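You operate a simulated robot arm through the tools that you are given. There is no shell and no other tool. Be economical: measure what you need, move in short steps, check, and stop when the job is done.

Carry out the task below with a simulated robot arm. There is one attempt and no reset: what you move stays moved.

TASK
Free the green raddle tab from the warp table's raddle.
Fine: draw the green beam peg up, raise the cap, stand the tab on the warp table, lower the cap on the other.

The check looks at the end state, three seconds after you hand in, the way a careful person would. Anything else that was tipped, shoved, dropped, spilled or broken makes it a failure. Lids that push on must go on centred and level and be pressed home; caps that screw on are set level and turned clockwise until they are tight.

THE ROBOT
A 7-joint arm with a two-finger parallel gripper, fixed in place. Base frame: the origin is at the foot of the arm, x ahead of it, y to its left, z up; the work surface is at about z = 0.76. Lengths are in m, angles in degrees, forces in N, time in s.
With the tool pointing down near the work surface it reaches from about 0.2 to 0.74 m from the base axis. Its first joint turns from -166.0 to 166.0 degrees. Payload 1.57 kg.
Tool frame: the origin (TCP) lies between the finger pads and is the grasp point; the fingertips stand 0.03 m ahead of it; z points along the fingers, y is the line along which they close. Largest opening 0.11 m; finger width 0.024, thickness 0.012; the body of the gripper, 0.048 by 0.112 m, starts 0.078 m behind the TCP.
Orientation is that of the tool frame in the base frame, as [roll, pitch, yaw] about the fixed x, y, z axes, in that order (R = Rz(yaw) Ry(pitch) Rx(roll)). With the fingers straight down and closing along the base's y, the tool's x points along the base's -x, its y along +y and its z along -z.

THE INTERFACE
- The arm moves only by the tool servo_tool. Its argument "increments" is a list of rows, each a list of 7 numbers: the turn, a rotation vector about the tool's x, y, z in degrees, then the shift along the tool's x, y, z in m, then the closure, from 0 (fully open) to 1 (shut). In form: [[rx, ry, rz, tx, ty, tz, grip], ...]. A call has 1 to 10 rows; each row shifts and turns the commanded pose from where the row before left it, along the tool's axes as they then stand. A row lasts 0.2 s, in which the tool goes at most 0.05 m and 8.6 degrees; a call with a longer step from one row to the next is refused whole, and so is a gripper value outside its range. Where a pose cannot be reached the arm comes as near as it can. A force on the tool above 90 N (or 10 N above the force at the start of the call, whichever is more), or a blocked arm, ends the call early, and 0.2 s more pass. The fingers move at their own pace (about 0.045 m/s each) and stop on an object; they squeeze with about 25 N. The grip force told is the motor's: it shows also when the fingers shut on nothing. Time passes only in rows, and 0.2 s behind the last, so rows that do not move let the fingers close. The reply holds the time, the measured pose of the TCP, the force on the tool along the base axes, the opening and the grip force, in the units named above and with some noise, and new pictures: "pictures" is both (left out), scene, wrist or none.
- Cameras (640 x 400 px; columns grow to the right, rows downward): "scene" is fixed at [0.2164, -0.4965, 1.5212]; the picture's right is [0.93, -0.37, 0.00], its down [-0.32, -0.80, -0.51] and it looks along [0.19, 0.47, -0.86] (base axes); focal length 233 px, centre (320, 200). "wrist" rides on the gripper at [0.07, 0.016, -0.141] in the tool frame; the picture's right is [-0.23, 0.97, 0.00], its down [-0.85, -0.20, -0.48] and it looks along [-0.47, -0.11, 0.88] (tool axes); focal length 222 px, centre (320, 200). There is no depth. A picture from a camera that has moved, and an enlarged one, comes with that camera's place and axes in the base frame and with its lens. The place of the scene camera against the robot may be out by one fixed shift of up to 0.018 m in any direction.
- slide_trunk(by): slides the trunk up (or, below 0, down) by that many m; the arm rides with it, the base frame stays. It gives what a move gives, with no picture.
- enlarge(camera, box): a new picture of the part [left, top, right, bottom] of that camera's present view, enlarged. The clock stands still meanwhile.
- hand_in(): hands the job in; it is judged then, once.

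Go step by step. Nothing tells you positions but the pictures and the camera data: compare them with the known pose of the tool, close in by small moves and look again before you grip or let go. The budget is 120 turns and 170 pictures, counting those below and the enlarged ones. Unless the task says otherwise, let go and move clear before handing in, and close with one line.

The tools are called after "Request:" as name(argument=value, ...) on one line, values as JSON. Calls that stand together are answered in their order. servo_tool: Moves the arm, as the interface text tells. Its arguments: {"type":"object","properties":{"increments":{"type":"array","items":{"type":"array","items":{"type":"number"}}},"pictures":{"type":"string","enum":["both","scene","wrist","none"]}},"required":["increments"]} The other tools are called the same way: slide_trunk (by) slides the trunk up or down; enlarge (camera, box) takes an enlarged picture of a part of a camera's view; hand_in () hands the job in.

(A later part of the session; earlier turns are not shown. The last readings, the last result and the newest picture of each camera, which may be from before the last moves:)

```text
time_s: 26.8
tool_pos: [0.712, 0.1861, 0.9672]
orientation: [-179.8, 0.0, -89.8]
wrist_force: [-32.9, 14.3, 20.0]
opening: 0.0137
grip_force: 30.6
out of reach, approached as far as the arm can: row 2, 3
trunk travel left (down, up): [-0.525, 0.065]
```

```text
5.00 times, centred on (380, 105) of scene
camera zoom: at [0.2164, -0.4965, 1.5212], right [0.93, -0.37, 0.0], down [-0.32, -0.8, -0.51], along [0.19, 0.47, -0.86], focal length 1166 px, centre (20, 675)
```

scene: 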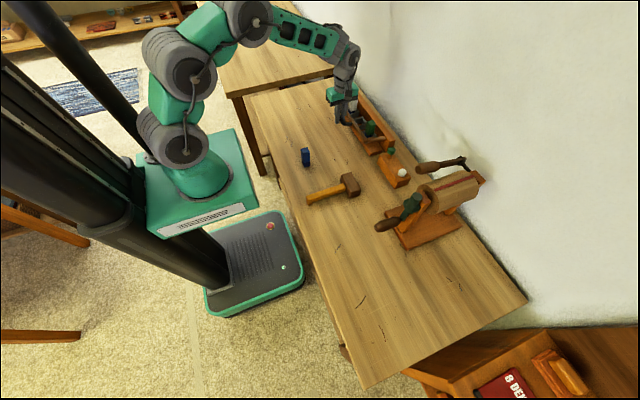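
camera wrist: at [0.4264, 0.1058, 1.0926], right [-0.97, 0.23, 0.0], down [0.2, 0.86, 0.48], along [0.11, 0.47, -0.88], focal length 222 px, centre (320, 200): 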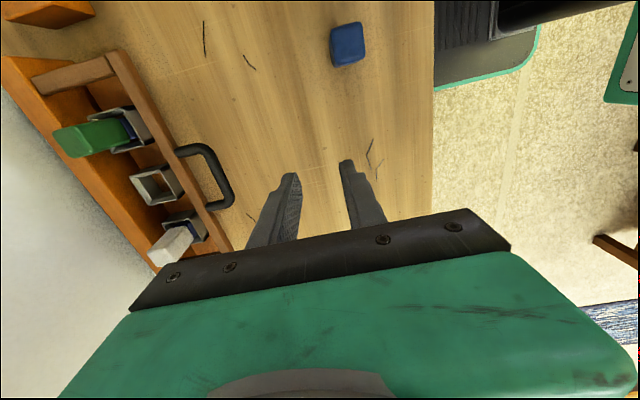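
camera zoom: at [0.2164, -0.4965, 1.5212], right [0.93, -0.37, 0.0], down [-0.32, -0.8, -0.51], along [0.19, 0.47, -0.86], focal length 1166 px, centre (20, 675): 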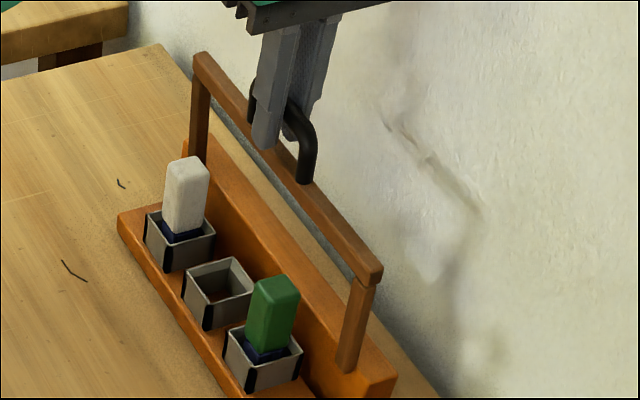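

The arm is at its reach limit and the cap is slightly past vertical. I'll loosen the fingers a little to see whether it stays, still guarding it with the fingers.

Request:
servo_tool(increments=[[0, 0, 0, 0, 0.002, 0, 0.85], [0, 0, 0, 0, 0, 0, 0.7], [0, 0, 0, 0, 0, 0, 0.7], [0, 0, 0, 0, 0, 0, 0.7], [0, 0, 0, 0, 0, 0, 0.7]], pictures="wrist")

Request:
enlarge(camera="scene", box=[316, 65, 444, 145])

```text
time_s: 28.0
tool_pos: [0.7161, 0.1835, 0.9632]
orientation: [179.9, 0.0, -90.1]
wrist_force: [-0.1, -0.6, -0.2]
opening: 0.0333
grip_force: 0.0
trunk travel left (down, up): [-0.525, 0.065]
camera wrist: at [0.6986, 0.1125, 1.1059], right [-0.97, 0.23, 0.0], down [0.2, 0.85, 0.48], along [0.11, 0.47, -0.88], focal length 222 px, centre (320, 200)
```

wrist: 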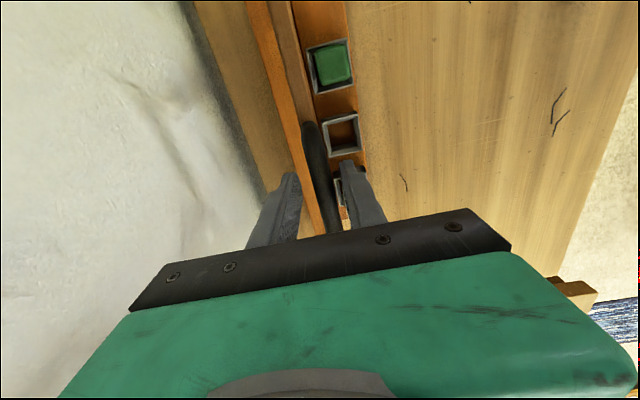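

```text
5.00 times, centred on (380, 105) of scene
camera zoom: at [0.2164, -0.4965, 1.5212], right [0.93, -0.37, 0.0], down [-0.32, -0.8, -0.51], along [0.19, 0.47, -0.86], focal length 1166 px, centre (20, 675)
```

zoom: 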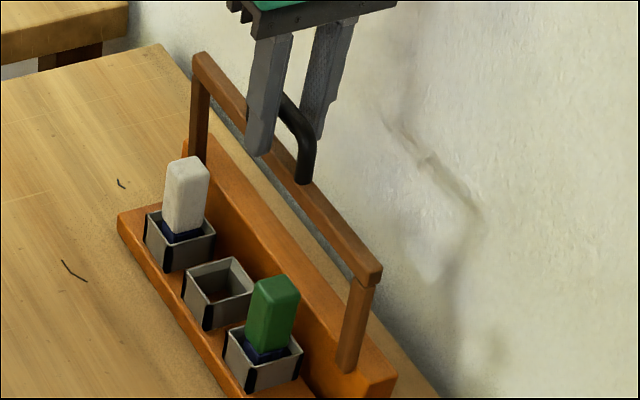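

The cap holds with no force on the tool. I'll raise straight up and check again.

Request:
servo_tool(increments=[[0, 0, 0, 0, 0, -0.02, 0.7], [0, 0, 0, 0, 0, -0.03, 0.7], [0, 0, 0, 0, 0.03, -0.02, 0.7], [0, 0, 0, 0, 0.04, 0, 0.7], [0, 0, 0, 0, 0.04, 0, 0.7], [0, 0, 0, 0, 0, 0, 0.7]], pictures="wrist")

Request:
enlarge(camera="scene", box=[316, 65, 444, 145])

Request:
enlarge(camera="wrist", box=[120, 20, 440, 220])

```text
time_s: 29.4
tool_pos: [0.5991, 0.1832, 1.034]
orientation: [180.0, 0.0, -90.0]
wrist_force: [-0.3, 0.1, -0.2]
opening: 0.0331
grip_force: 0.0
out of reach, approached as far as the arm can: row 2
trunk travel left (down, up): [-0.525, 0.065]
camera wrist: at [0.5827, 0.1117, 1.1751], right [-0.97, 0.23, 0.0], down [0.2, 0.86, 0.48], along [0.11, 0.47, -0.88], focal length 222 px, centre (320, 200)
```

wrist: 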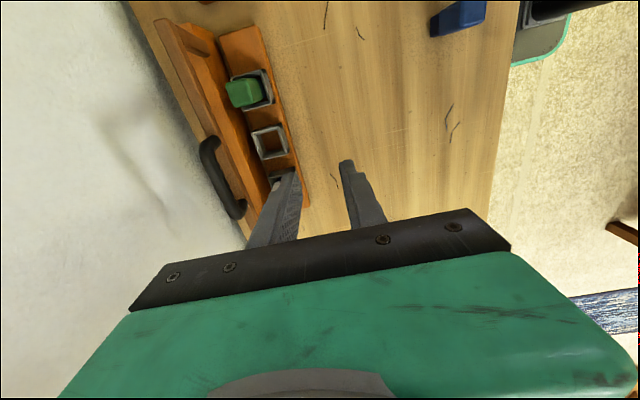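

```text
5.00 times, centred on (380, 105) of scene
camera zoom: at [0.2164, -0.4965, 1.5212], right [0.93, -0.37, 0.0], down [-0.32, -0.8, -0.51], along [0.19, 0.47, -0.86], focal length 1166 px, centre (20, 675)
```

zoom: 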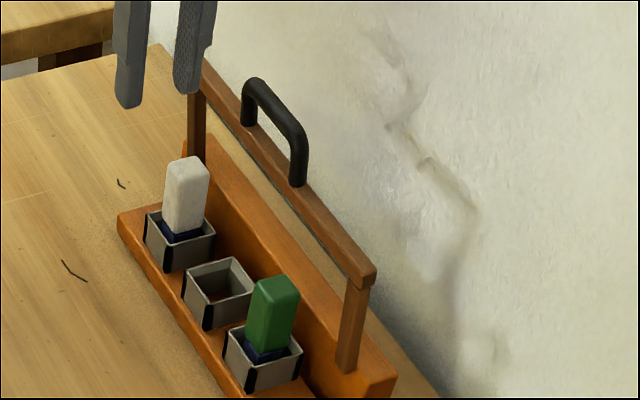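

```text
2.00 times, centred on (280, 120) of wrist
camera zoom: at [0.5827, 0.1117, 1.1751], right [-0.97, 0.23, 0.0], down [0.2, 0.86, 0.48], along [0.11, 0.47, -0.88], focal length 444 px, centre (400, 360)
```

zoom: 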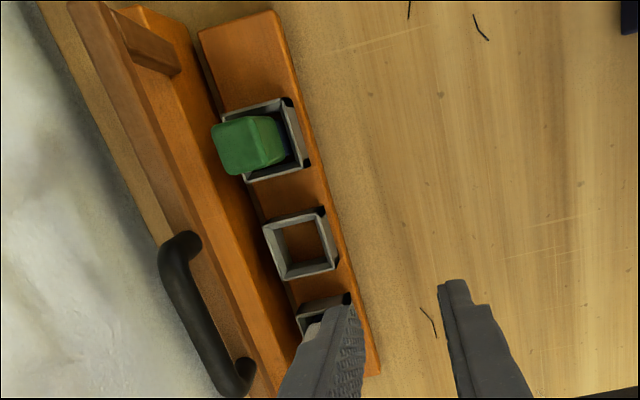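

The cap stands near vertical. I'll wait briefly to confirm it isn't slowly falling.

Request:
servo_tool(increments=[[0, 0, 0, 0, 0, 0, 0.5], [0, 0, 0, 0, 0, 0, 0.5], [0, 0, 0, 0, 0, 0, 0.5], [0, 0, 0, 0, 0, 0, 0.5], [0, 0, 0, 0, 0, 0, 0.5], [0, 0, 0, 0, 0, 0, 0.5], [0, 0, 0, 0, 0, 0, 0.5]], pictures="none")

Request:
enlarge(camera="scene", box=[316, 65, 444, 145])

```text
time_s: 31.0
tool_pos: [0.6001, 0.1823, 1.0358]
orientation: [180.0, 0.0, -90.0]
wrist_force: [-0.4, -0.7, -0.1]
opening: 0.055
grip_force: 0.0
trunk travel left (down, up): [-0.525, 0.065]
```

```text
5.00 times, centred on (380, 105) of scene
camera zoom: at [0.2164, -0.4965, 1.5212], right [0.93, -0.37, 0.0], down [-0.32, -0.8, -0.51], along [0.19, 0.47, -0.86], focal length 1166 px, centre (20, 675)
```

zoom: 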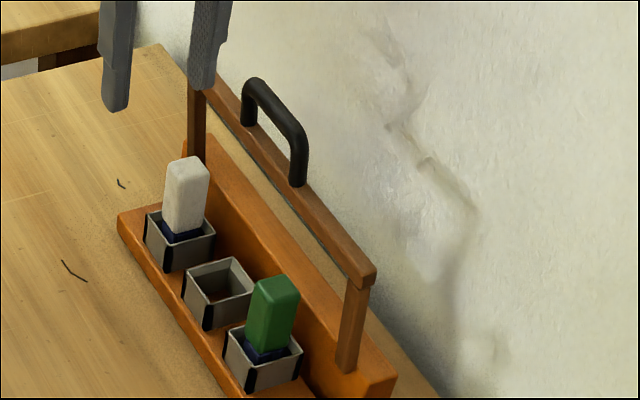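

The cap is stable. The green tab is at about (0.68, 0.104). I'll turn the tool back to close along y, and tilt it about 15° so the gripper body stays clear of the raised cap.

Request:
servo_tool(increments=[[0, 0, 0, 0.04, 0, 0, 0.5], [0, 0, 0, 0.039, 0, 0, 0.5], [0, 0, 8.5, 0, 0, 0, 0.5], [0, 0, 8.5, 0, 0, 0, 0.5], [0, 0, 8.5, 0, 0, 0, 0.5], [0, 0, 8.5, 0, 0, 0, 0.5], [0, 0, 8.5, 0, 0, 0, 0.5], [0, 0, 8.5, 0, 0, 0, 0.5], [0, 0, 8.5, 0, 0, 0, 0.5], [0, 0, 8.5, 0, 0, 0, 0.5]], pictures="none")

Request:
servo_tool(increments=[[0, 0, 8.5, 0, 0, 0, 0.4], [0, 0, 8.5, 0, 0, 0, 0.4], [0, 0, 5, 0, 0, 0, 0.4], [0, -7.5, 0, 0, 0, 0, 0.4], [0, -7.5, 0, 0, 0, 0, 0.4], [0, 0, 0, 0, 0, 0.02, 0.4], [0, 0, 0, 0, 0, 0, 0.4]])

Request:
enlarge(camera="wrist", box=[200, 100, 440, 250])

```text
time_s: 33.2
tool_pos: [0.601, 0.1018, 1.0327]
orientation: [180.0, 0.0, -158.2]
wrist_force: [-0.1, -0.5, -0.3]
opening: 0.0552
grip_force: 0.1
trunk travel left (down, up): [-0.525, 0.065]
```

```text
time_s: 34.8
tool_pos: [0.6045, 0.1024, 1.0122]
orientation: [180.0, 15.0, 179.8]
wrist_force: [0.2, 0.2, -0.7]
opening: 0.0657
grip_force: 0.0
trunk travel left (down, up): [-0.525, 0.065]
camera wrist: at [0.5007, 0.1182, 1.1315], right [0.22, 0.97, 0.06], down [0.7, -0.2, 0.68], along [0.68, -0.11, -0.73], focal length 222 px, centre (320, 200)
```

scene: 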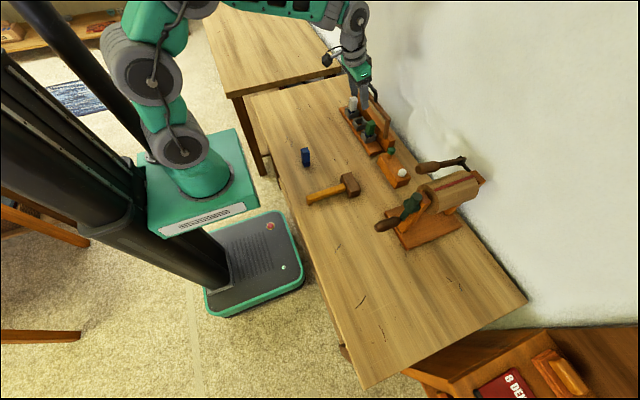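
wrist: 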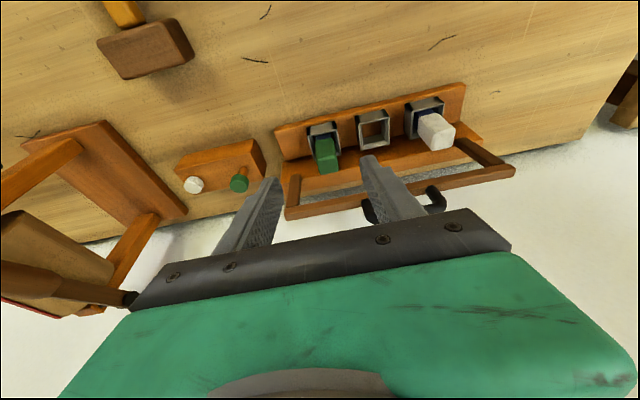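

```text
2.67 times, centred on (320, 175) of wrist
camera zoom: at [0.5007, 0.1182, 1.1315], right [0.22, 0.97, 0.06], down [0.7, -0.2, 0.68], along [0.68, -0.11, -0.73], focal length 592 px, centre (320, 267)
```

zoom: 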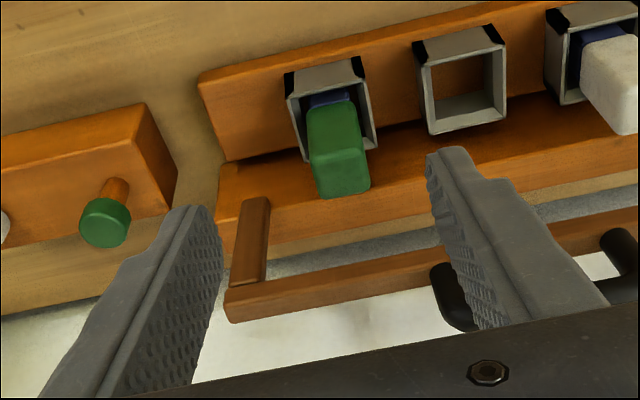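

The tab's y is about 0.104 and its x about 0.68, with the top near 0.85–0.87. I'll go closer above it for a better fix.

Request:
servo_tool(increments=[[0, 0, 0, -0.0248, 0.002, 0.0428, 0.4], [0, 0, 0, -0.0248, 0, 0.0428, 0.4], [0, 0, 0, 0, 0, 0, 0.4]], pictures="none")

Request:
enlarge(camera="wrist", box=[200, 80, 440, 230])

Request:
enlarge(camera="scene", box=[330, 85, 426, 145])

```text
time_s: 35.6
tool_pos: [0.6743, 0.1053, 0.9434]
orientation: [180.0, 15.0, -179.9]
wrist_force: [0.2, 0.2, 0.1]
opening: 0.0659
grip_force: 0.0
trunk travel left (down, up): [-0.525, 0.065]
```

```text
2.67 times, centred on (320, 155) of wrist
camera zoom: at [0.5706, 0.1197, 1.0619], right [0.22, 0.97, 0.06], down [0.7, -0.2, 0.68], along [0.68, -0.11, -0.73], focal length 592 px, centre (320, 320)
```

zoom: 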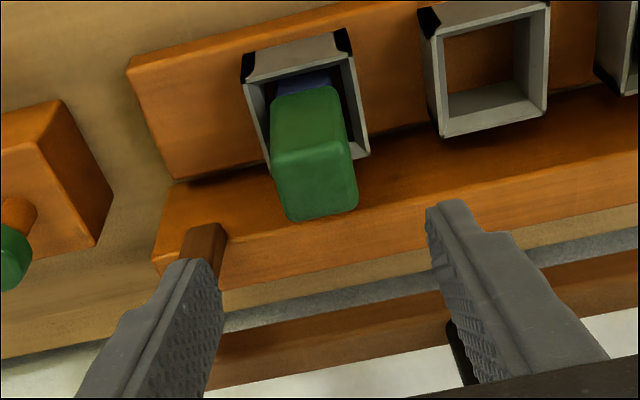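

```text
6.67 times, centred on (378, 115) of scene
camera zoom: at [0.2164, -0.4965, 1.5212], right [0.93, -0.37, 0.0], down [-0.32, -0.8, -0.51], along [0.19, 0.47, -0.86], focal length 1555 px, centre (-67, 767)
```

zoom: 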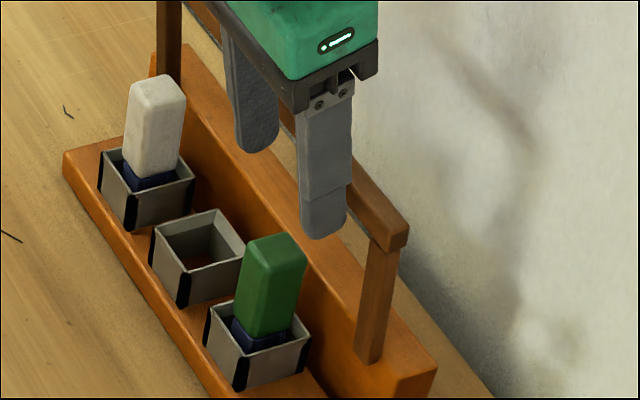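

The tab is about 32 mm wide in y and centred at y 0.104, x about 0.685, with its top near 0.86. I'll descend partway with a narrower opening.

Request:
servo_tool(increments=[[0, 0, 0, 0.004, -0.0015, 0.0275, 0.58], [0, 0, 0, 0.006, 0, 0.0275, 0.58], [0, 0, 0, 0, 0, 0, 0.58]], pictures="none")

Request:
enlarge(camera="wrist", box=[200, 100, 440, 250])

Request:
enlarge(camera="scene", box=[340, 95, 420, 145])

```text
time_s: 36.4
tool_pos: [0.6803, 0.1021, 0.8882]
orientation: [-179.9, 15.0, -180.0]
wrist_force: [-0.3, -0.7, 0.6]
opening: 0.0462
grip_force: 0.1
trunk travel left (down, up): [-0.525, 0.065]
```

```text
2.67 times, centred on (320, 175) of wrist
camera zoom: at [0.576, 0.1177, 1.0065], right [0.22, 0.97, 0.06], down [0.7, -0.2, 0.68], along [0.68, -0.11, -0.73], focal length 592 px, centre (320, 267)
```

zoom: 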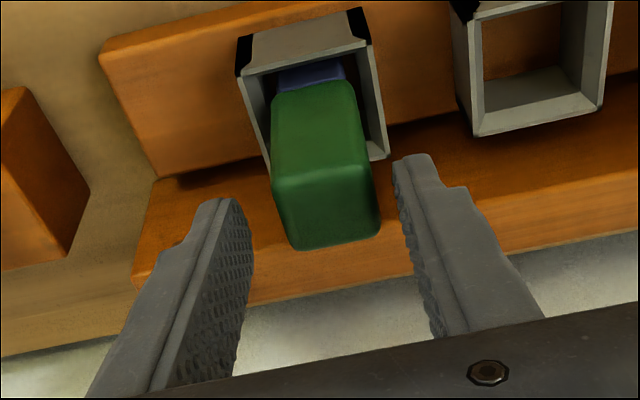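

```text
8.00 times, centred on (380, 120) of scene
camera zoom: at [0.2164, -0.4965, 1.5212], right [0.93, -0.37, 0.0], down [-0.32, -0.8, -0.51], along [0.19, 0.47, -0.86], focal length 1866 px, centre (-160, 840)
```

zoom: 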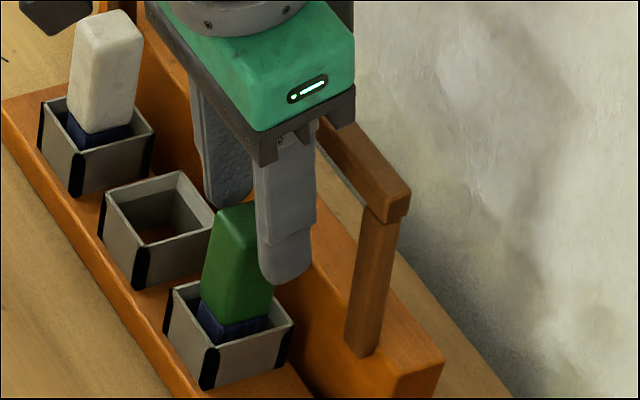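

Refined tab position: (0.689, 0.1036), top 0.859. I'll descend the last bit.

Request:
servo_tool(increments=[[0, 0, 0, 0.0013, 0.0015, 0.0126, 0.58], [0, 0, 0, 0.0013, 0, 0.0126, 0.58], [0, 0, 0, 0, 0, 0, 0.58]], pictures="none")

Request:
enlarge(camera="wrist", box=[200, 100, 440, 250])

Request:
enlarge(camera="scene", box=[340, 95, 420, 145])

```text
time_s: 37.2
tool_pos: [0.6855, 0.1046, 0.8636]
orientation: [-180.0, 15.0, -180.0]
wrist_force: [0.6, 0.4, 0.8]
opening: 0.0463
grip_force: 0.1
trunk travel left (down, up): [-0.525, 0.065]
```

```text
2.67 times, centred on (320, 175) of wrist
camera zoom: at [0.5811, 0.1198, 0.981], right [0.22, 0.97, 0.06], down [0.7, -0.2, 0.68], along [0.68, -0.11, -0.73], focal length 592 px, centre (320, 267)
```

zoom: 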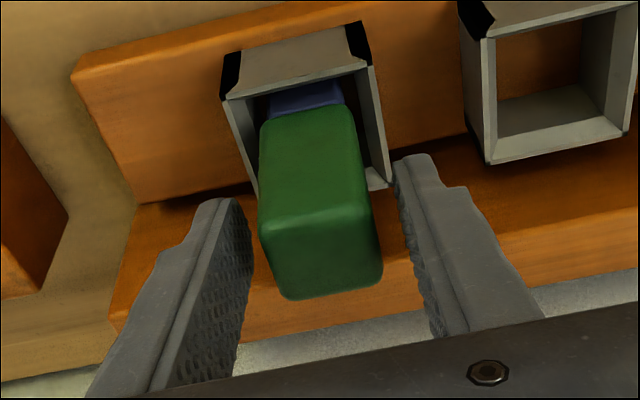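

```text
8.00 times, centred on (380, 120) of scene
camera zoom: at [0.2164, -0.4965, 1.5212], right [0.93, -0.37, 0.0], down [-0.32, -0.8, -0.51], along [0.19, 0.47, -0.86], focal length 1866 px, centre (-160, 840)
```

zoom: 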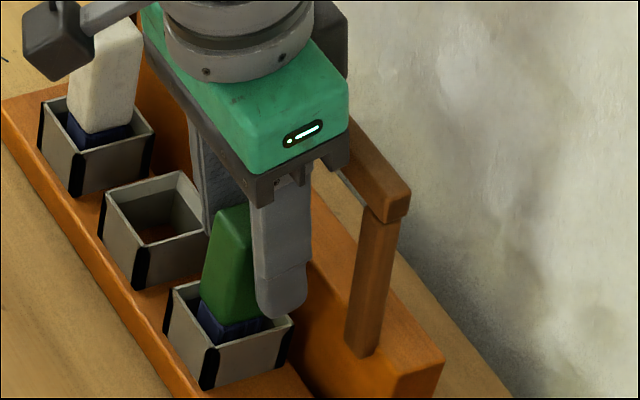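

The tab is between the fingers, so I'll close.

Request:
servo_tool(increments=[[0, 0, 0, 0, 0, 0, 0.7], [0, 0, 0, 0, 0, 0, 1], [0, 0, 0, 0, 0, 0, 1], [0, 0, 0, 0, 0, 0, 1]], pictures="none")

Request:
enlarge(camera="wrist", box=[200, 100, 440, 250])

```text
time_s: 38.2
tool_pos: [0.6839, 0.1049, 0.8633]
orientation: [-180.0, 15.1, 179.9]
wrist_force: [0.8, -0.6, 0.0]
opening: 0.0292
grip_force: 24.8
trunk travel left (down, up): [-0.525, 0.065]
```

```text
2.67 times, centred on (320, 175) of wrist
camera zoom: at [0.581, 0.1198, 0.9811], right [0.22, 0.97, 0.06], down [0.7, -0.2, 0.68], along [0.68, -0.11, -0.73], focal length 592 px, centre (320, 267)
```

zoom: 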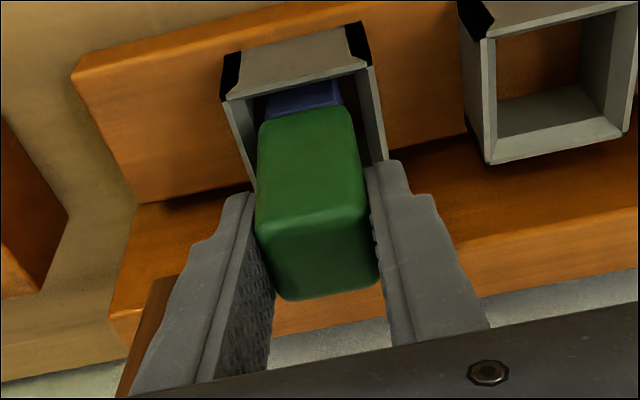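

Gripped at 29 mm. Next comes a straight vertical lift.

Request:
servo_tool(increments=[[0, 0, 0, -0.0013, 0, -0.0048, 1], [0, 0, 0, -0.0026, 0, -0.0097, 1], [0, 0, 0, -0.0026, 0, -0.0097, 1], [0, 0, 0, 0, 0, 0, 1]], pictures="none")

Request:
enlarge(camera="scene", box=[340, 95, 420, 145])

```text
time_s: 39.2
tool_pos: [0.6857, 0.1037, 0.8872]
orientation: [-180.0, 14.9, -180.0]
wrist_force: [-0.5, -0.9, -0.8]
opening: 0.029
grip_force: 25.3
trunk travel left (down, up): [-0.525, 0.065]
```

```text
8.00 times, centred on (380, 120) of scene
camera zoom: at [0.2164, -0.4965, 1.5212], right [0.93, -0.37, 0.0], down [-0.32, -0.8, -0.51], along [0.19, 0.47, -0.86], focal length 1866 px, centre (-160, 840)
```

zoom: 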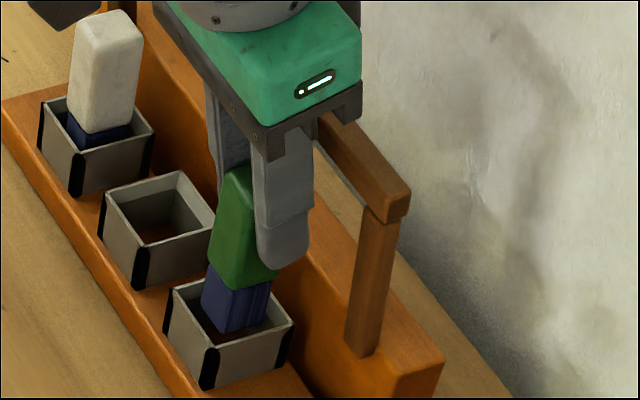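

It comes out freely. I'll raise it clear and carry it to a free spot at about (0.50, 0.09).

Request:
servo_tool(increments=[[0, 0, 0, -0.0054, 0, -0.0203, 1], [0, 0, 0, -0.0054, 0, -0.0203, 1], [0, 0, 0, -0.0054, 0, -0.0203, 1], [0, 0, 0, 0.03, 0, -0.008, 1], [0, 0, 0, 0.03, -0.003, -0.008, 1], [0, 0, 0, 0.03, -0.003, -0.008, 1], [0, 0, 0, 0.03, -0.003, -0.008, 1], [0, 0, 0, 0.03, -0.003, -0.008, 1], [0, 0, 0, 0.03, -0.003, -0.008, 1], [0, 0, 0, 0, 0, 0, 1]])

Request:
enlarge(camera="scene", box=[290, 90, 418, 170])

Request:
enlarge(camera="wrist", box=[200, 100, 440, 250])

```text
time_s: 41.4
tool_pos: [0.4975, 0.088, 0.953]
orientation: [179.9, 15.0, 179.9]
wrist_force: [0.1, 0.2, -0.2]
opening: 0.0295
grip_force: 25.0
trunk travel left (down, up): [-0.525, 0.065]
camera wrist: at [0.3934, 0.1046, 1.0711], right [0.22, 0.97, 0.06], down [0.7, -0.2, 0.68], along [0.68, -0.11, -0.73], focal length 222 px, centre (320, 200)
```

scene: 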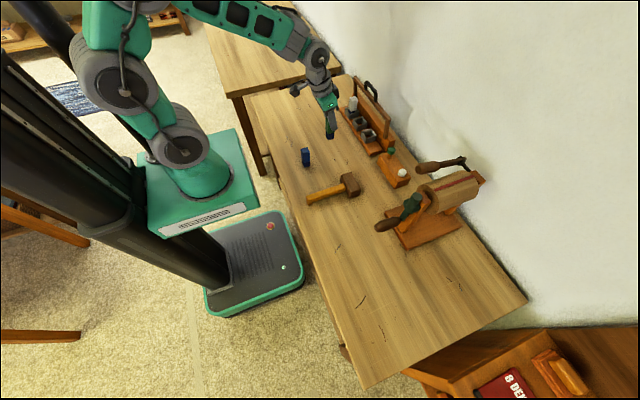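
wrist: 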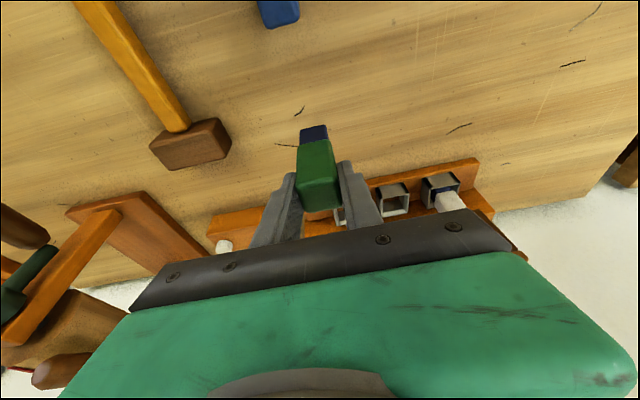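

```text
5.00 times, centred on (354, 130) of scene
camera zoom: at [0.2164, -0.4965, 1.5212], right [0.93, -0.37, 0.0], down [-0.32, -0.8, -0.51], along [0.19, 0.47, -0.86], focal length 1166 px, centre (150, 550)
```

zoom: 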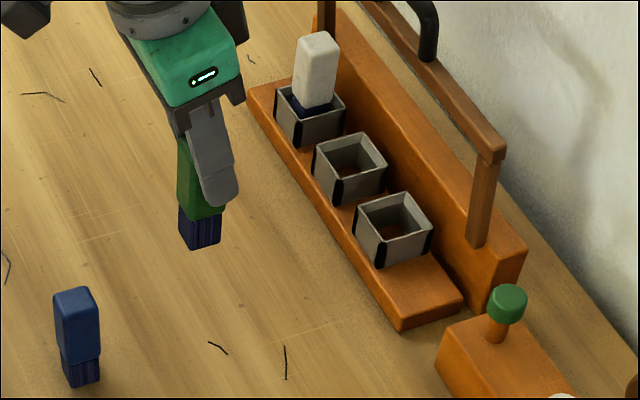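

```text
2.67 times, centred on (320, 175) of wrist
camera zoom: at [0.3934, 0.1046, 1.0711], right [0.22, 0.97, 0.06], down [0.7, -0.2, 0.68], along [0.68, -0.11, -0.73], focal length 592 px, centre (320, 267)
```

zoom: 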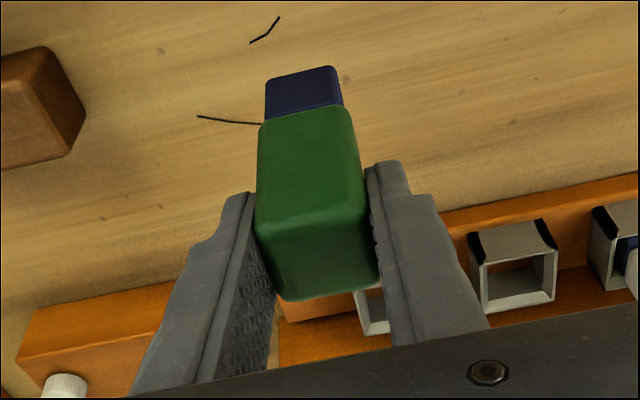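

The tab is held upright, about 84 mm tall, with its bottom near z 0.8645. I'll lower it to about 10 mm above the table.

Request:
servo_tool(increments=[[0, 0, 0, 0.0062, 0, 0.0232, 1], [0, 0, 0, 0.0062, 0, 0.0232, 1], [0, 0, 0, 0.0062, 0, 0.0232, 1], [0, 0, 0, 0.0052, 0, 0.0193, 1], [0, 0, 0, 0, 0, 0, 1]], pictures="none")

Request:
enlarge(camera="scene", box=[300, 110, 380, 160])

Request:
enlarge(camera="wrist", box=[200, 100, 440, 250])

```text
time_s: 42.6
tool_pos: [0.4977, 0.0899, 0.8606]
orientation: [-180.0, 14.9, 180.0]
wrist_force: [0.2, 0.0, 0.3]
opening: 0.0292
grip_force: 24.8
trunk travel left (down, up): [-0.525, 0.065]
```

```text
8.00 times, centred on (340, 135) of scene
camera zoom: at [0.2164, -0.4965, 1.5212], right [0.93, -0.37, 0.0], down [-0.32, -0.8, -0.51], along [0.19, 0.47, -0.86], focal length 1866 px, centre (160, 720)
```

zoom: 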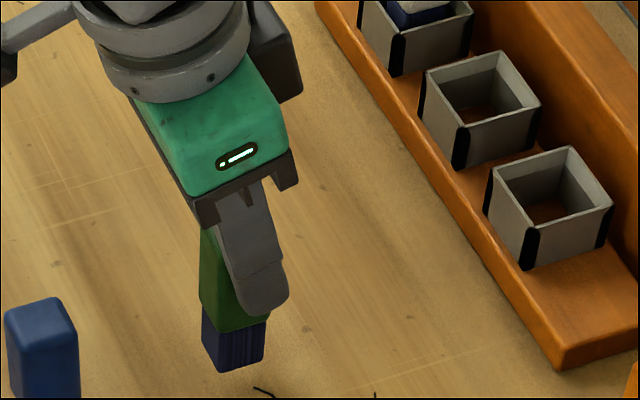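

```text
2.67 times, centred on (320, 175) of wrist
camera zoom: at [0.3936, 0.1051, 0.9781], right [0.22, 0.97, 0.06], down [0.7, -0.2, 0.68], along [0.68, -0.11, -0.73], focal length 592 px, centre (320, 267)
```

zoom: 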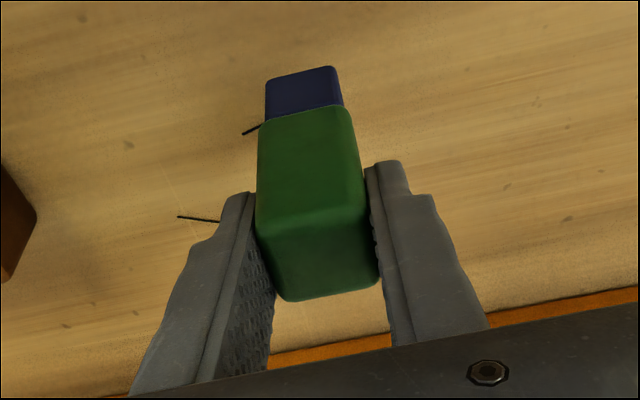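

Still upright. I'll lower in 2 mm steps and watch for contact.

Request:
servo_tool(increments=[[0, 0, 0, 0.0008, 0, 0.0029, 1], [0, 0, 0, 0.0008, 0, 0.0029, 1], [0, 0, 0, 0.0005, 0, 0.0019, 1], [0, 0, 0, 0, 0, 0, 1]], pictures="none")

Request:
servo_tool(increments=[[0, 0, 0, 0.0005, 0, 0.0019, 1], [0, 0, 0, 0.0003, 0, 0.001, 1], [0, 0, 0, 0, 0, 0, 1]], pictures="none")

```text
time_s: 43.6
tool_pos: [0.4973, 0.0891, 0.8512]
orientation: [180.0, 15.1, 180.0]
wrist_force: [0.5, 0.5, -1.0]
opening: 0.0294
grip_force: 25.2
trunk travel left (down, up): [-0.525, 0.065]
```

```text
time_s: 44.4
tool_pos: [0.4966, 0.0887, 0.8492]
orientation: [179.9, 14.9, 179.9]
wrist_force: [0.4, 0.0, -0.7]
opening: 0.0293
grip_force: 25.0
trunk travel left (down, up): [-0.525, 0.065]
```

Request:
servo_tool(increments=[[0, 0, 0, 0.0004, 0, 0.0015, 1], [0, 0, 0, 0, 0, 0, 1]], pictures="none")

Request:
servo_tool(increments=[[0, 0, 0, 0.0004, 0, 0.0015, 1], [0, 0, 0, 0, 0, 0, 1]], pictures="none")

Request:
enlarge(camera="scene", box=[300, 110, 380, 160])

```text
time_s: 45.0
tool_pos: [0.4972, 0.0898, 0.8472]
orientation: [180.0, 15.0, -180.0]
wrist_force: [0.1, -1.3, -0.2]
opening: 0.0293
grip_force: 25.3
trunk travel left (down, up): [-0.525, 0.065]
```

```text
time_s: 45.6
tool_pos: [0.4981, 0.09, 0.8448]
orientation: [-179.9, 15.1, 180.0]
wrist_force: [-0.5, -1.2, 0.1]
opening: 0.0291
grip_force: 24.9
trunk travel left (down, up): [-0.525, 0.065]
```

```text
8.00 times, centred on (340, 135) of scene
camera zoom: at [0.2164, -0.4965, 1.5212], right [0.93, -0.37, 0.0], down [-0.32, -0.8, -0.51], along [0.19, 0.47, -0.86], focal length 1866 px, centre (160, 720)
```

zoom: 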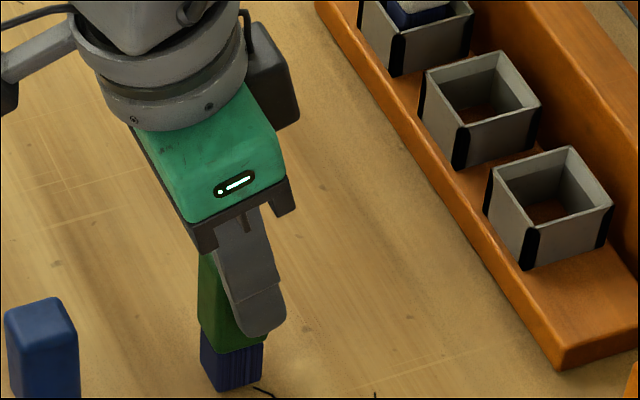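

No contact yet, so I'll keep lowering in 1.5 mm steps.

Request:
servo_tool(increments=[[0, 0, 0, 0.0004, 0, 0.0015, 1], [0, 0, 0, 0, 0, 0, 1]], pictures="none")

Request:
servo_tool(increments=[[0, 0, 0, 0.0004, 0, 0.0015, 1], [0, 0, 0, 0, 0, 0, 1]], pictures="none")

Request:
servo_tool(increments=[[0, 0, 0, 0.0004, 0, 0.0015, 1], [0, 0, 0, 0, 0, 0, 1]], pictures="none")

```text
time_s: 46.2
tool_pos: [0.4974, 0.0888, 0.8438]
orientation: [180.0, 15.0, -180.0]
wrist_force: [0.0, 0.3, -0.5]
opening: 0.0292
grip_force: 25.4
trunk travel left (down, up): [-0.525, 0.065]
```

```text
time_s: 46.8
tool_pos: [0.4971, 0.0892, 0.8431]
orientation: [-180.0, 15.0, -180.0]
wrist_force: [-0.2, 0.7, 0.0]
opening: 0.0292
grip_force: 25.3
trunk travel left (down, up): [-0.525, 0.065]
```

```text
time_s: 47.4
tool_pos: [0.4964, 0.089, 0.8421]
orientation: [-180.0, 15.2, 180.0]
wrist_force: [-3.3, -2.2, 11.3]
opening: 0.0292
grip_force: 25.5
trunk travel left (down, up): [-0.525, 0.065]
```

Contact, at 11 N. I'll check that it stands square, then open gently.

Request:
servo_tool(increments=[[0, 0, 0, -0.0002, 0, -0.0006, 1], [0, 0, 0, 0, 0, 0, 0.7], [0, 0, 0, 0, 0, 0, 0.62], [0, 0, 0, 0, 0, 0, 0.58], [0, 0, 0, 0, 0, 0, 0.58]], pictures="none")

Request:
enlarge(camera="wrist", box=[200, 100, 440, 250])

Request:
enlarge(camera="scene", box=[300, 110, 380, 160])

```text
time_s: 48.6
tool_pos: [0.4977, 0.0893, 0.8416]
orientation: [179.9, 15.0, -179.9]
wrist_force: [-0.5, -0.3, -0.1]
opening: 0.0462
grip_force: 0.1
trunk travel left (down, up): [-0.525, 0.065]
```

```text
2.67 times, centred on (320, 175) of wrist
camera zoom: at [0.3933, 0.1054, 0.9596], right [0.22, 0.97, 0.06], down [0.7, -0.2, 0.68], along [0.68, -0.11, -0.73], focal length 592 px, centre (320, 267)
```

zoom: 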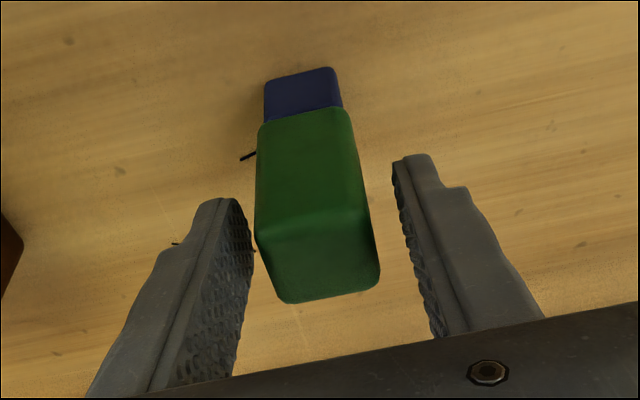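

```text
8.00 times, centred on (340, 135) of scene
camera zoom: at [0.2164, -0.4965, 1.5212], right [0.93, -0.37, 0.0], down [-0.32, -0.8, -0.51], along [0.19, 0.47, -0.86], focal length 1866 px, centre (160, 720)
```

zoom: 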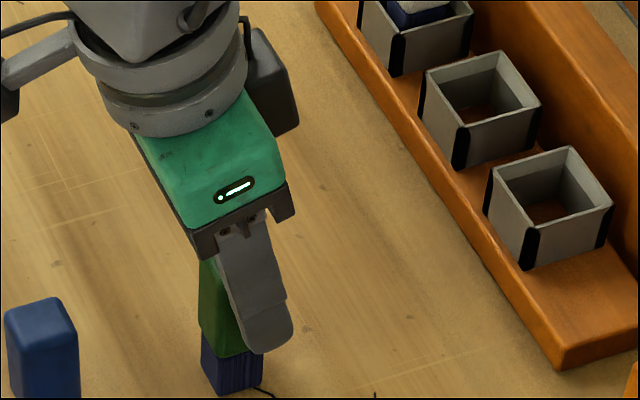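

The tab stands on its own. I'll withdraw along the tool axis and untilt.

Request:
servo_tool(increments=[[0, 0, 0, 0, 0, -0.02, 0.5], [0, 0, 0, 0, 0, -0.045, 0.5], [0, 0, 0, 0, 0, -0.045, 0.5], [0, 0, 0, 0, 0, -0.045, 0.5], [0, 7.5, 0, 0, 0, -0.03, 0.5], [0, 7.5, 0, 0, 0, -0.02, 0.5], [0, 0, 0, -0.03, 0.03, 0, 0.6], [0, 0, 0, -0.03, 0.03, 0, 0.6], [0, 0, 0, -0.03, 0.03, 0, 0.6], [0, 0, 0, 0, 0, 0, 0.6]], pictures="scene")

Request:
enlarge(camera="scene", box=[290, 90, 418, 170])

```text
time_s: 50.8
tool_pos: [0.5383, 0.1797, 1.0373]
orientation: [179.9, 0.0, 180.0]
wrist_force: [-0.6, 0.6, -0.4]
opening: 0.0439
grip_force: 0.1
trunk travel left (down, up): [-0.525, 0.065]
```

scene: 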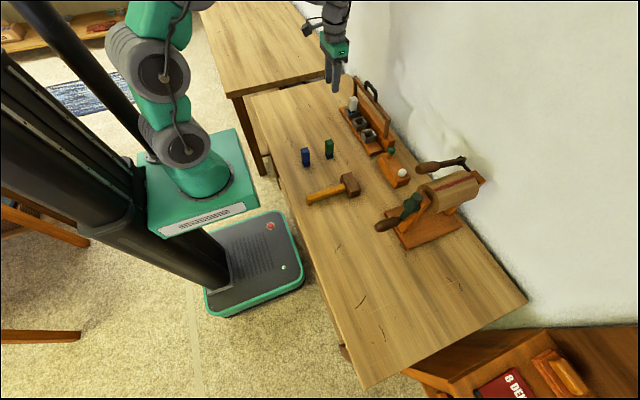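

```text
5.00 times, centred on (354, 130) of scene
camera zoom: at [0.2164, -0.4965, 1.5212], right [0.93, -0.37, 0.0], down [-0.32, -0.8, -0.51], along [0.19, 0.47, -0.86], focal length 1166 px, centre (150, 550)
```

zoom: 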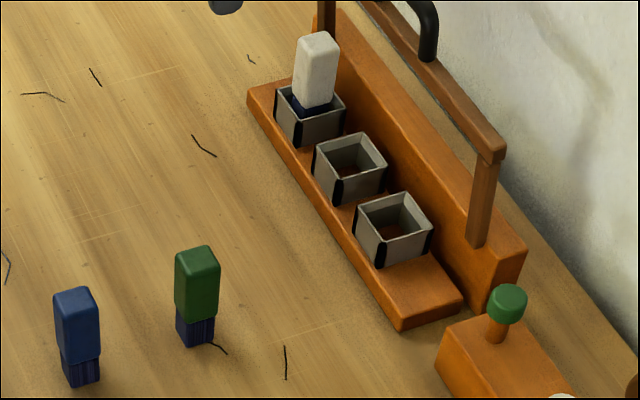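

The green tab stands next to the blue one and the cap is still up. I'll turn the tool again to fetch the cap handle.

Request:
servo_tool(increments=[[0, 0, -8.5, 0, 0.006, 0, 0.7], [0, 0, -8.5, 0, 0, 0, 0.7], [0, 0, -8.5, 0, 0, 0, 0.7], [0, 0, -8.5, 0, 0, 0, 0.7], [0, 0, -8.5, 0, 0, 0, 0.7], [0, 0, -8.5, 0, 0, 0, 0.7], [0, 0, -8.5, 0, 0, 0, 0.7], [0, 0, -8.5, 0, 0, 0, 0.7], [0, 0, -8.5, 0, 0, 0, 0.7], [0, 0, -8.5, 0, 0, 0, 0.7]], pictures="none")

Request:
servo_tool(increments=[[0, 0, -5, 0, 0, 0, 0.7], [0, 0, 0, 0, -0.035, 0.005, 0.7], [0, 0, 0, 0, -0.035, 0.005, 0.7], [0, 0, 0, 0, -0.035, 0.005, 0.7], [0, 0, 0, 0, -0.035, 0.005, 0.7], [0, 0, 0, 0, 0, 0, 0.7]], pictures="wrist")

Request:
enlarge(camera="scene", box=[316, 55, 444, 135])

Request:
enlarge(camera="wrist", box=[200, 80, 440, 230])

```text
time_s: 53.0
tool_pos: [0.5369, 0.1852, 1.0404]
orientation: [-179.9, -0.1, -94.8]
wrist_force: [0.1, -0.6, -0.1]
opening: 0.0331
grip_force: 0.0
trunk travel left (down, up): [-0.525, 0.065]
```

```text
time_s: 54.4
tool_pos: [0.6778, 0.187, 1.0217]
orientation: [-180.0, 0.0, -90.0]
wrist_force: [0.0, -0.3, -0.1]
opening: 0.0331
grip_force: 0.1
trunk travel left (down, up): [-0.525, 0.065]
camera wrist: at [0.6614, 0.1163, 1.1624], right [-0.97, 0.23, 0.0], down [0.2, 0.86, 0.48], along [0.11, 0.47, -0.88], focal length 222 px, centre (320, 200)
```

wrist: 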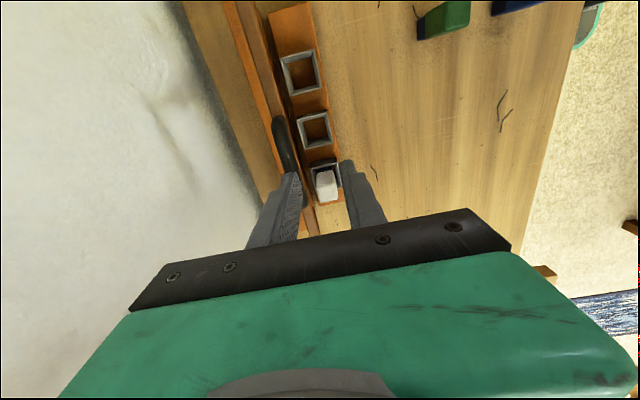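

```text
5.00 times, centred on (380, 95) of scene
camera zoom: at [0.2164, -0.4965, 1.5212], right [0.93, -0.37, 0.0], down [-0.32, -0.8, -0.51], along [0.19, 0.47, -0.86], focal length 1166 px, centre (20, 725)
```

zoom: 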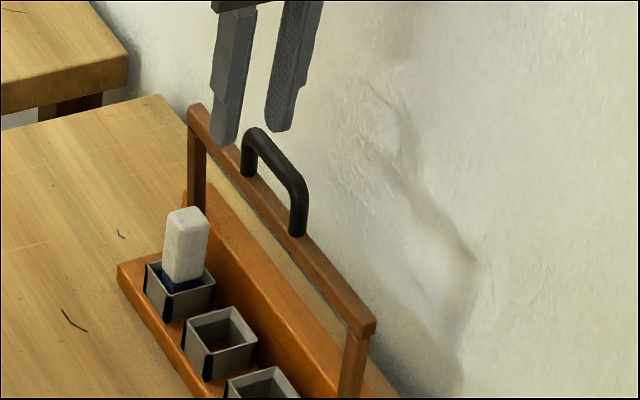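

```text
2.67 times, centred on (320, 155) of wrist
camera zoom: at [0.6614, 0.1163, 1.1624], right [-0.97, 0.23, 0.0], down [0.2, 0.86, 0.48], along [0.11, 0.47, -0.88], focal length 592 px, centre (320, 320)
```

zoom: 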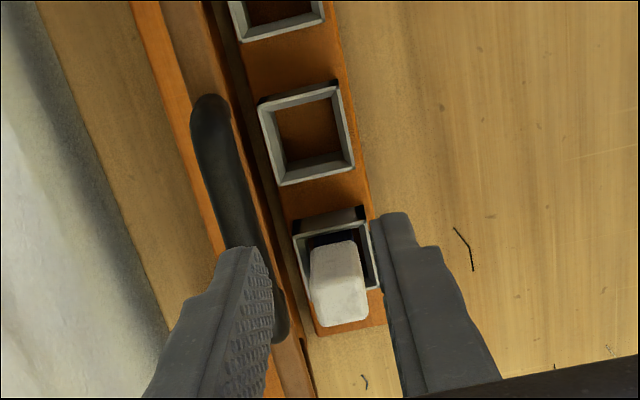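

The handle is at x 0.706, upright. I'll move above it and descend around the rod.

Request:
servo_tool(increments=[[0, 0, 0, 0, -0.014, 0.01, 0.7], [0, 0, 0, 0, -0.0145, 0.01, 0.7], [0, 0, 0, 0, 0, 0, 0.7]], pictures="none")

Request:
enlarge(camera="wrist", box=[200, 80, 440, 230])

Request:
enlarge(camera="scene", box=[332, 65, 412, 115])

```text
time_s: 55.2
tool_pos: [0.705, 0.1855, 1.0005]
orientation: [180.0, -0.1, -90.0]
wrist_force: [0.3, 0.6, -0.2]
opening: 0.033
grip_force: 0.1
trunk travel left (down, up): [-0.525, 0.065]
```

```text
2.67 times, centred on (320, 155) of wrist
camera zoom: at [0.6889, 0.1151, 1.1417], right [-0.97, 0.23, 0.0], down [0.2, 0.86, 0.48], along [0.11, 0.47, -0.88], focal length 592 px, centre (320, 320)
```

zoom: 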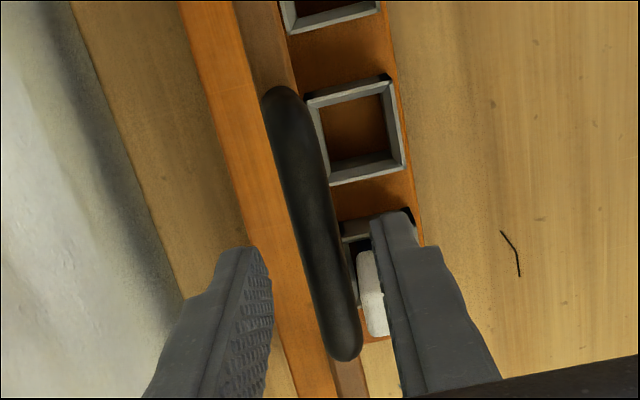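

```text
8.00 times, centred on (372, 90) of scene
camera zoom: at [0.2164, -0.4965, 1.5212], right [0.93, -0.37, 0.0], down [-0.32, -0.8, -0.51], along [0.19, 0.47, -0.86], focal length 1866 px, centre (-96, 1080)
```

zoom: 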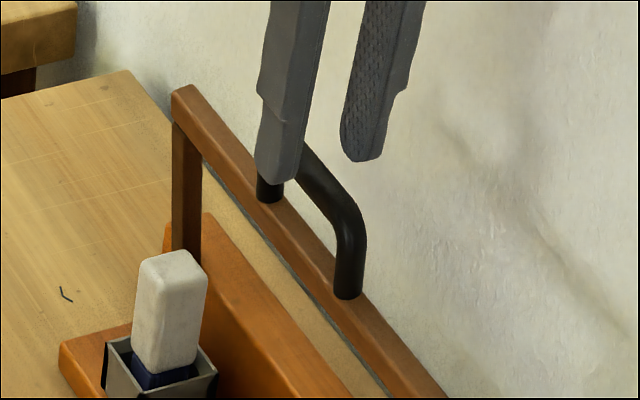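

Centred on the rod at x 0.706. I'll descend and close gently.

Request:
servo_tool(increments=[[0, 0, 0, 0, -0.001, 0.012, 0.7], [0, 0, 0, 0, 0, 0.011, 0.7], [0, 0, 0, 0, 0, 0.01, 0.7], [0, 0, 0, 0, 0, 0, 0.85], [0, 0, 0, 0, 0, 0, 1], [0, 0, 0, 0, 0, 0, 1]], pictures="none")

Request:
enlarge(camera="scene", box=[332, 65, 412, 115])

```text
time_s: 56.6
tool_pos: [0.7058, 0.185, 0.9659]
orientation: [-180.0, -0.1, -89.9]
wrist_force: [0.1, 0.6, -0.5]
opening: 0.0134
grip_force: 28.6
trunk travel left (down, up): [-0.525, 0.065]
```

```text
8.00 times, centred on (372, 90) of scene
camera zoom: at [0.2164, -0.4965, 1.5212], right [0.93, -0.37, 0.0], down [-0.32, -0.8, -0.51], along [0.19, 0.47, -0.86], focal length 1866 px, centre (-96, 1080)
```

zoom: 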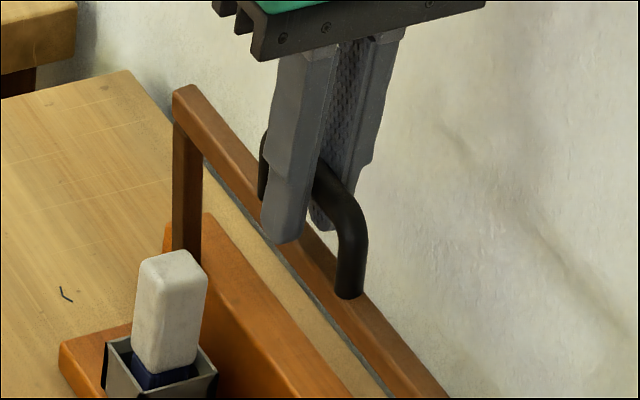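

Gripped at the same place on the rod. I'll follow the arc back down.

Request:
servo_tool(increments=[[0, 0, 0, 0, 0.0097, 0.0003, 1], [0, 0, 0, 0, 0.0096, 0.001, 1], [0, 0, 0, 0, 0.0095, 0.0018, 1], [0, 0, 0, 0, 0.0093, 0.0025, 1], [0, 0, 0, 0, 0.0091, 0.0032, 1], [0, 0, 0, 0, 0.0088, 0.004, 1], [0, 0, 0, 0, 0.0084, 0.0046, 1], [0, 0, 0, 0, 0.0081, 0.0053, 1], [0, 0, 0, 0, 0, 0, 1]], pictures="none")

Request:
enlarge(camera="scene", box=[316, 65, 444, 145])

```text
time_s: 58.6
tool_pos: [0.6357, 0.1856, 0.9413]
orientation: [180.0, -0.1, -90.1]
wrist_force: [14.9, 8.4, -19.6]
opening: 0.0135
grip_force: 30.3
trunk travel left (down, up): [-0.525, 0.065]
```

```text
5.00 times, centred on (380, 105) of scene
camera zoom: at [0.2164, -0.4965, 1.5212], right [0.93, -0.37, 0.0], down [-0.32, -0.8, -0.51], along [0.19, 0.47, -0.86], focal length 1166 px, centre (20, 675)
```

zoom: 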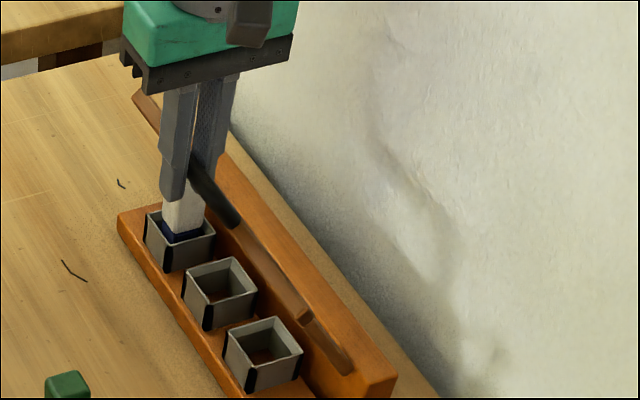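

The arc tracks well, now at about 54°. I'll continue down.

Request:
servo_tool(increments=[[0, 0, 0, 0, 0.007, 0.0059, 1], [0, 0, 0, 0, 0.0068, 0.0065, 1], [0, 0, 0, 0, 0.0064, 0.007, 1], [0, 0, 0, 0, 0.006, 0.0076, 1], [0, 0, 0, 0, 0.0053, 0.008, 1], [0, 0, 0, 0, 0.0049, 0.0084, 1], [0, 0, 0, 0, 0, 0, 1]], pictures="none")

Request:
enlarge(camera="scene", box=[316, 75, 412, 135])

```text
time_s: 60.2
tool_pos: [0.5979, 0.1849, 0.9005]
orientation: [-180.0, 0.1, -90.0]
wrist_force: [11.5, -1.6, -6.0]
opening: 0.0136
grip_force: 30.2
trunk travel left (down, up): [-0.525, 0.065]
```

```text
6.67 times, centred on (364, 105) of scene
camera zoom: at [0.2164, -0.4965, 1.5212], right [0.93, -0.37, 0.0], down [-0.32, -0.8, -0.51], along [0.19, 0.47, -0.86], focal length 1555 px, centre (27, 833)
```

zoom: 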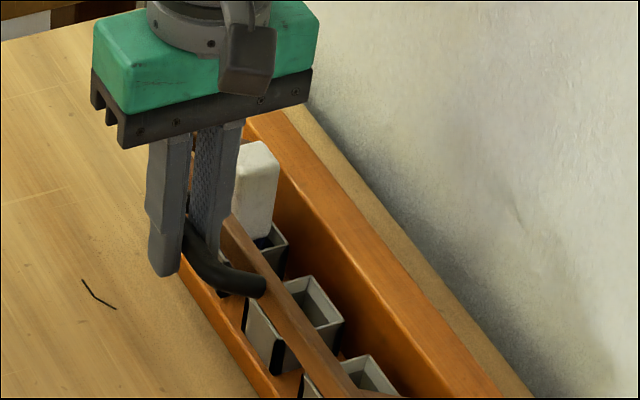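

At about 28°. I'll finish lowering toward the closed position.

Request:
servo_tool(increments=[[0, 0, 0, 0, 0.0036, 0.008, 1], [0, 0, 0, 0, 0.0029, 0.008, 1], [0, 0, 0, 0, 0.0025, 0.0082, 1], [0, 0, 0, 0, 0.002, 0.0083, 1], [0, 0, 0, 0, 0.0014, 0.0085, 1], [0, 0, 0, 0, 0.001, 0.0085, 1], [0, 0, 0, 0, 0.0002, 0.0085, 1], [0, 0, 0, 0, 0, 0.008, 1], [0, 0, 0, 0, 0, 0.004, 1], [0, 0, 0, 0, 0, 0, 1]], pictures="none")

Request:
enlarge(camera="scene", box=[316, 85, 412, 145])

```text
time_s: 62.4
tool_pos: [0.5812, 0.1847, 0.8301]
orientation: [179.8, 0.0, -89.9]
wrist_force: [-30.9, 3.9, -1.1]
opening: 0.0136
grip_force: 30.3
trunk travel left (down, up): [-0.525, 0.065]
```

```text
6.67 times, centred on (364, 115) of scene
camera zoom: at [0.2164, -0.4965, 1.5212], right [0.93, -0.37, 0.0], down [-0.32, -0.8, -0.51], along [0.19, 0.47, -0.86], focal length 1555 px, centre (27, 767)
```

zoom: 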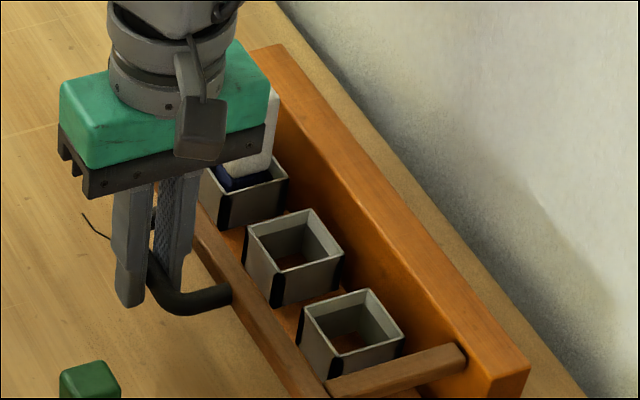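

Nearly closed. I'll press down a few more millimetres until it seats.

Request:
servo_tool(increments=[[0, 0, 0, 0, 0.002, 0.002, 1], [0, 0, 0, 0, 0, 0.002, 1], [0, 0, 0, 0, 0, 0.001, 1], [0, 0, 0, 0, 0, 0, 1]], pictures="none")

Request:
enlarge(camera="scene", box=[356, 112, 420, 152])

```text
time_s: 63.4
tool_pos: [0.5805, 0.1853, 0.8289]
orientation: [-179.8, 0.0, -90.0]
wrist_force: [-29.7, 3.2, 23.9]
opening: 0.0135
grip_force: 30.6
trunk travel left (down, up): [-0.525, 0.065]
```

```text
10.00 times, centred on (388, 132) of scene
camera zoom: at [0.2164, -0.4965, 1.5212], right [0.93, -0.37, 0.0], down [-0.32, -0.8, -0.51], along [0.19, 0.47, -0.86], focal length 2333 px, centre (-360, 880)
```

zoom: 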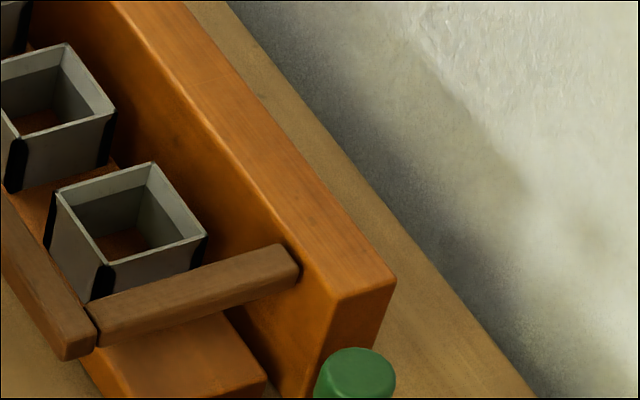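

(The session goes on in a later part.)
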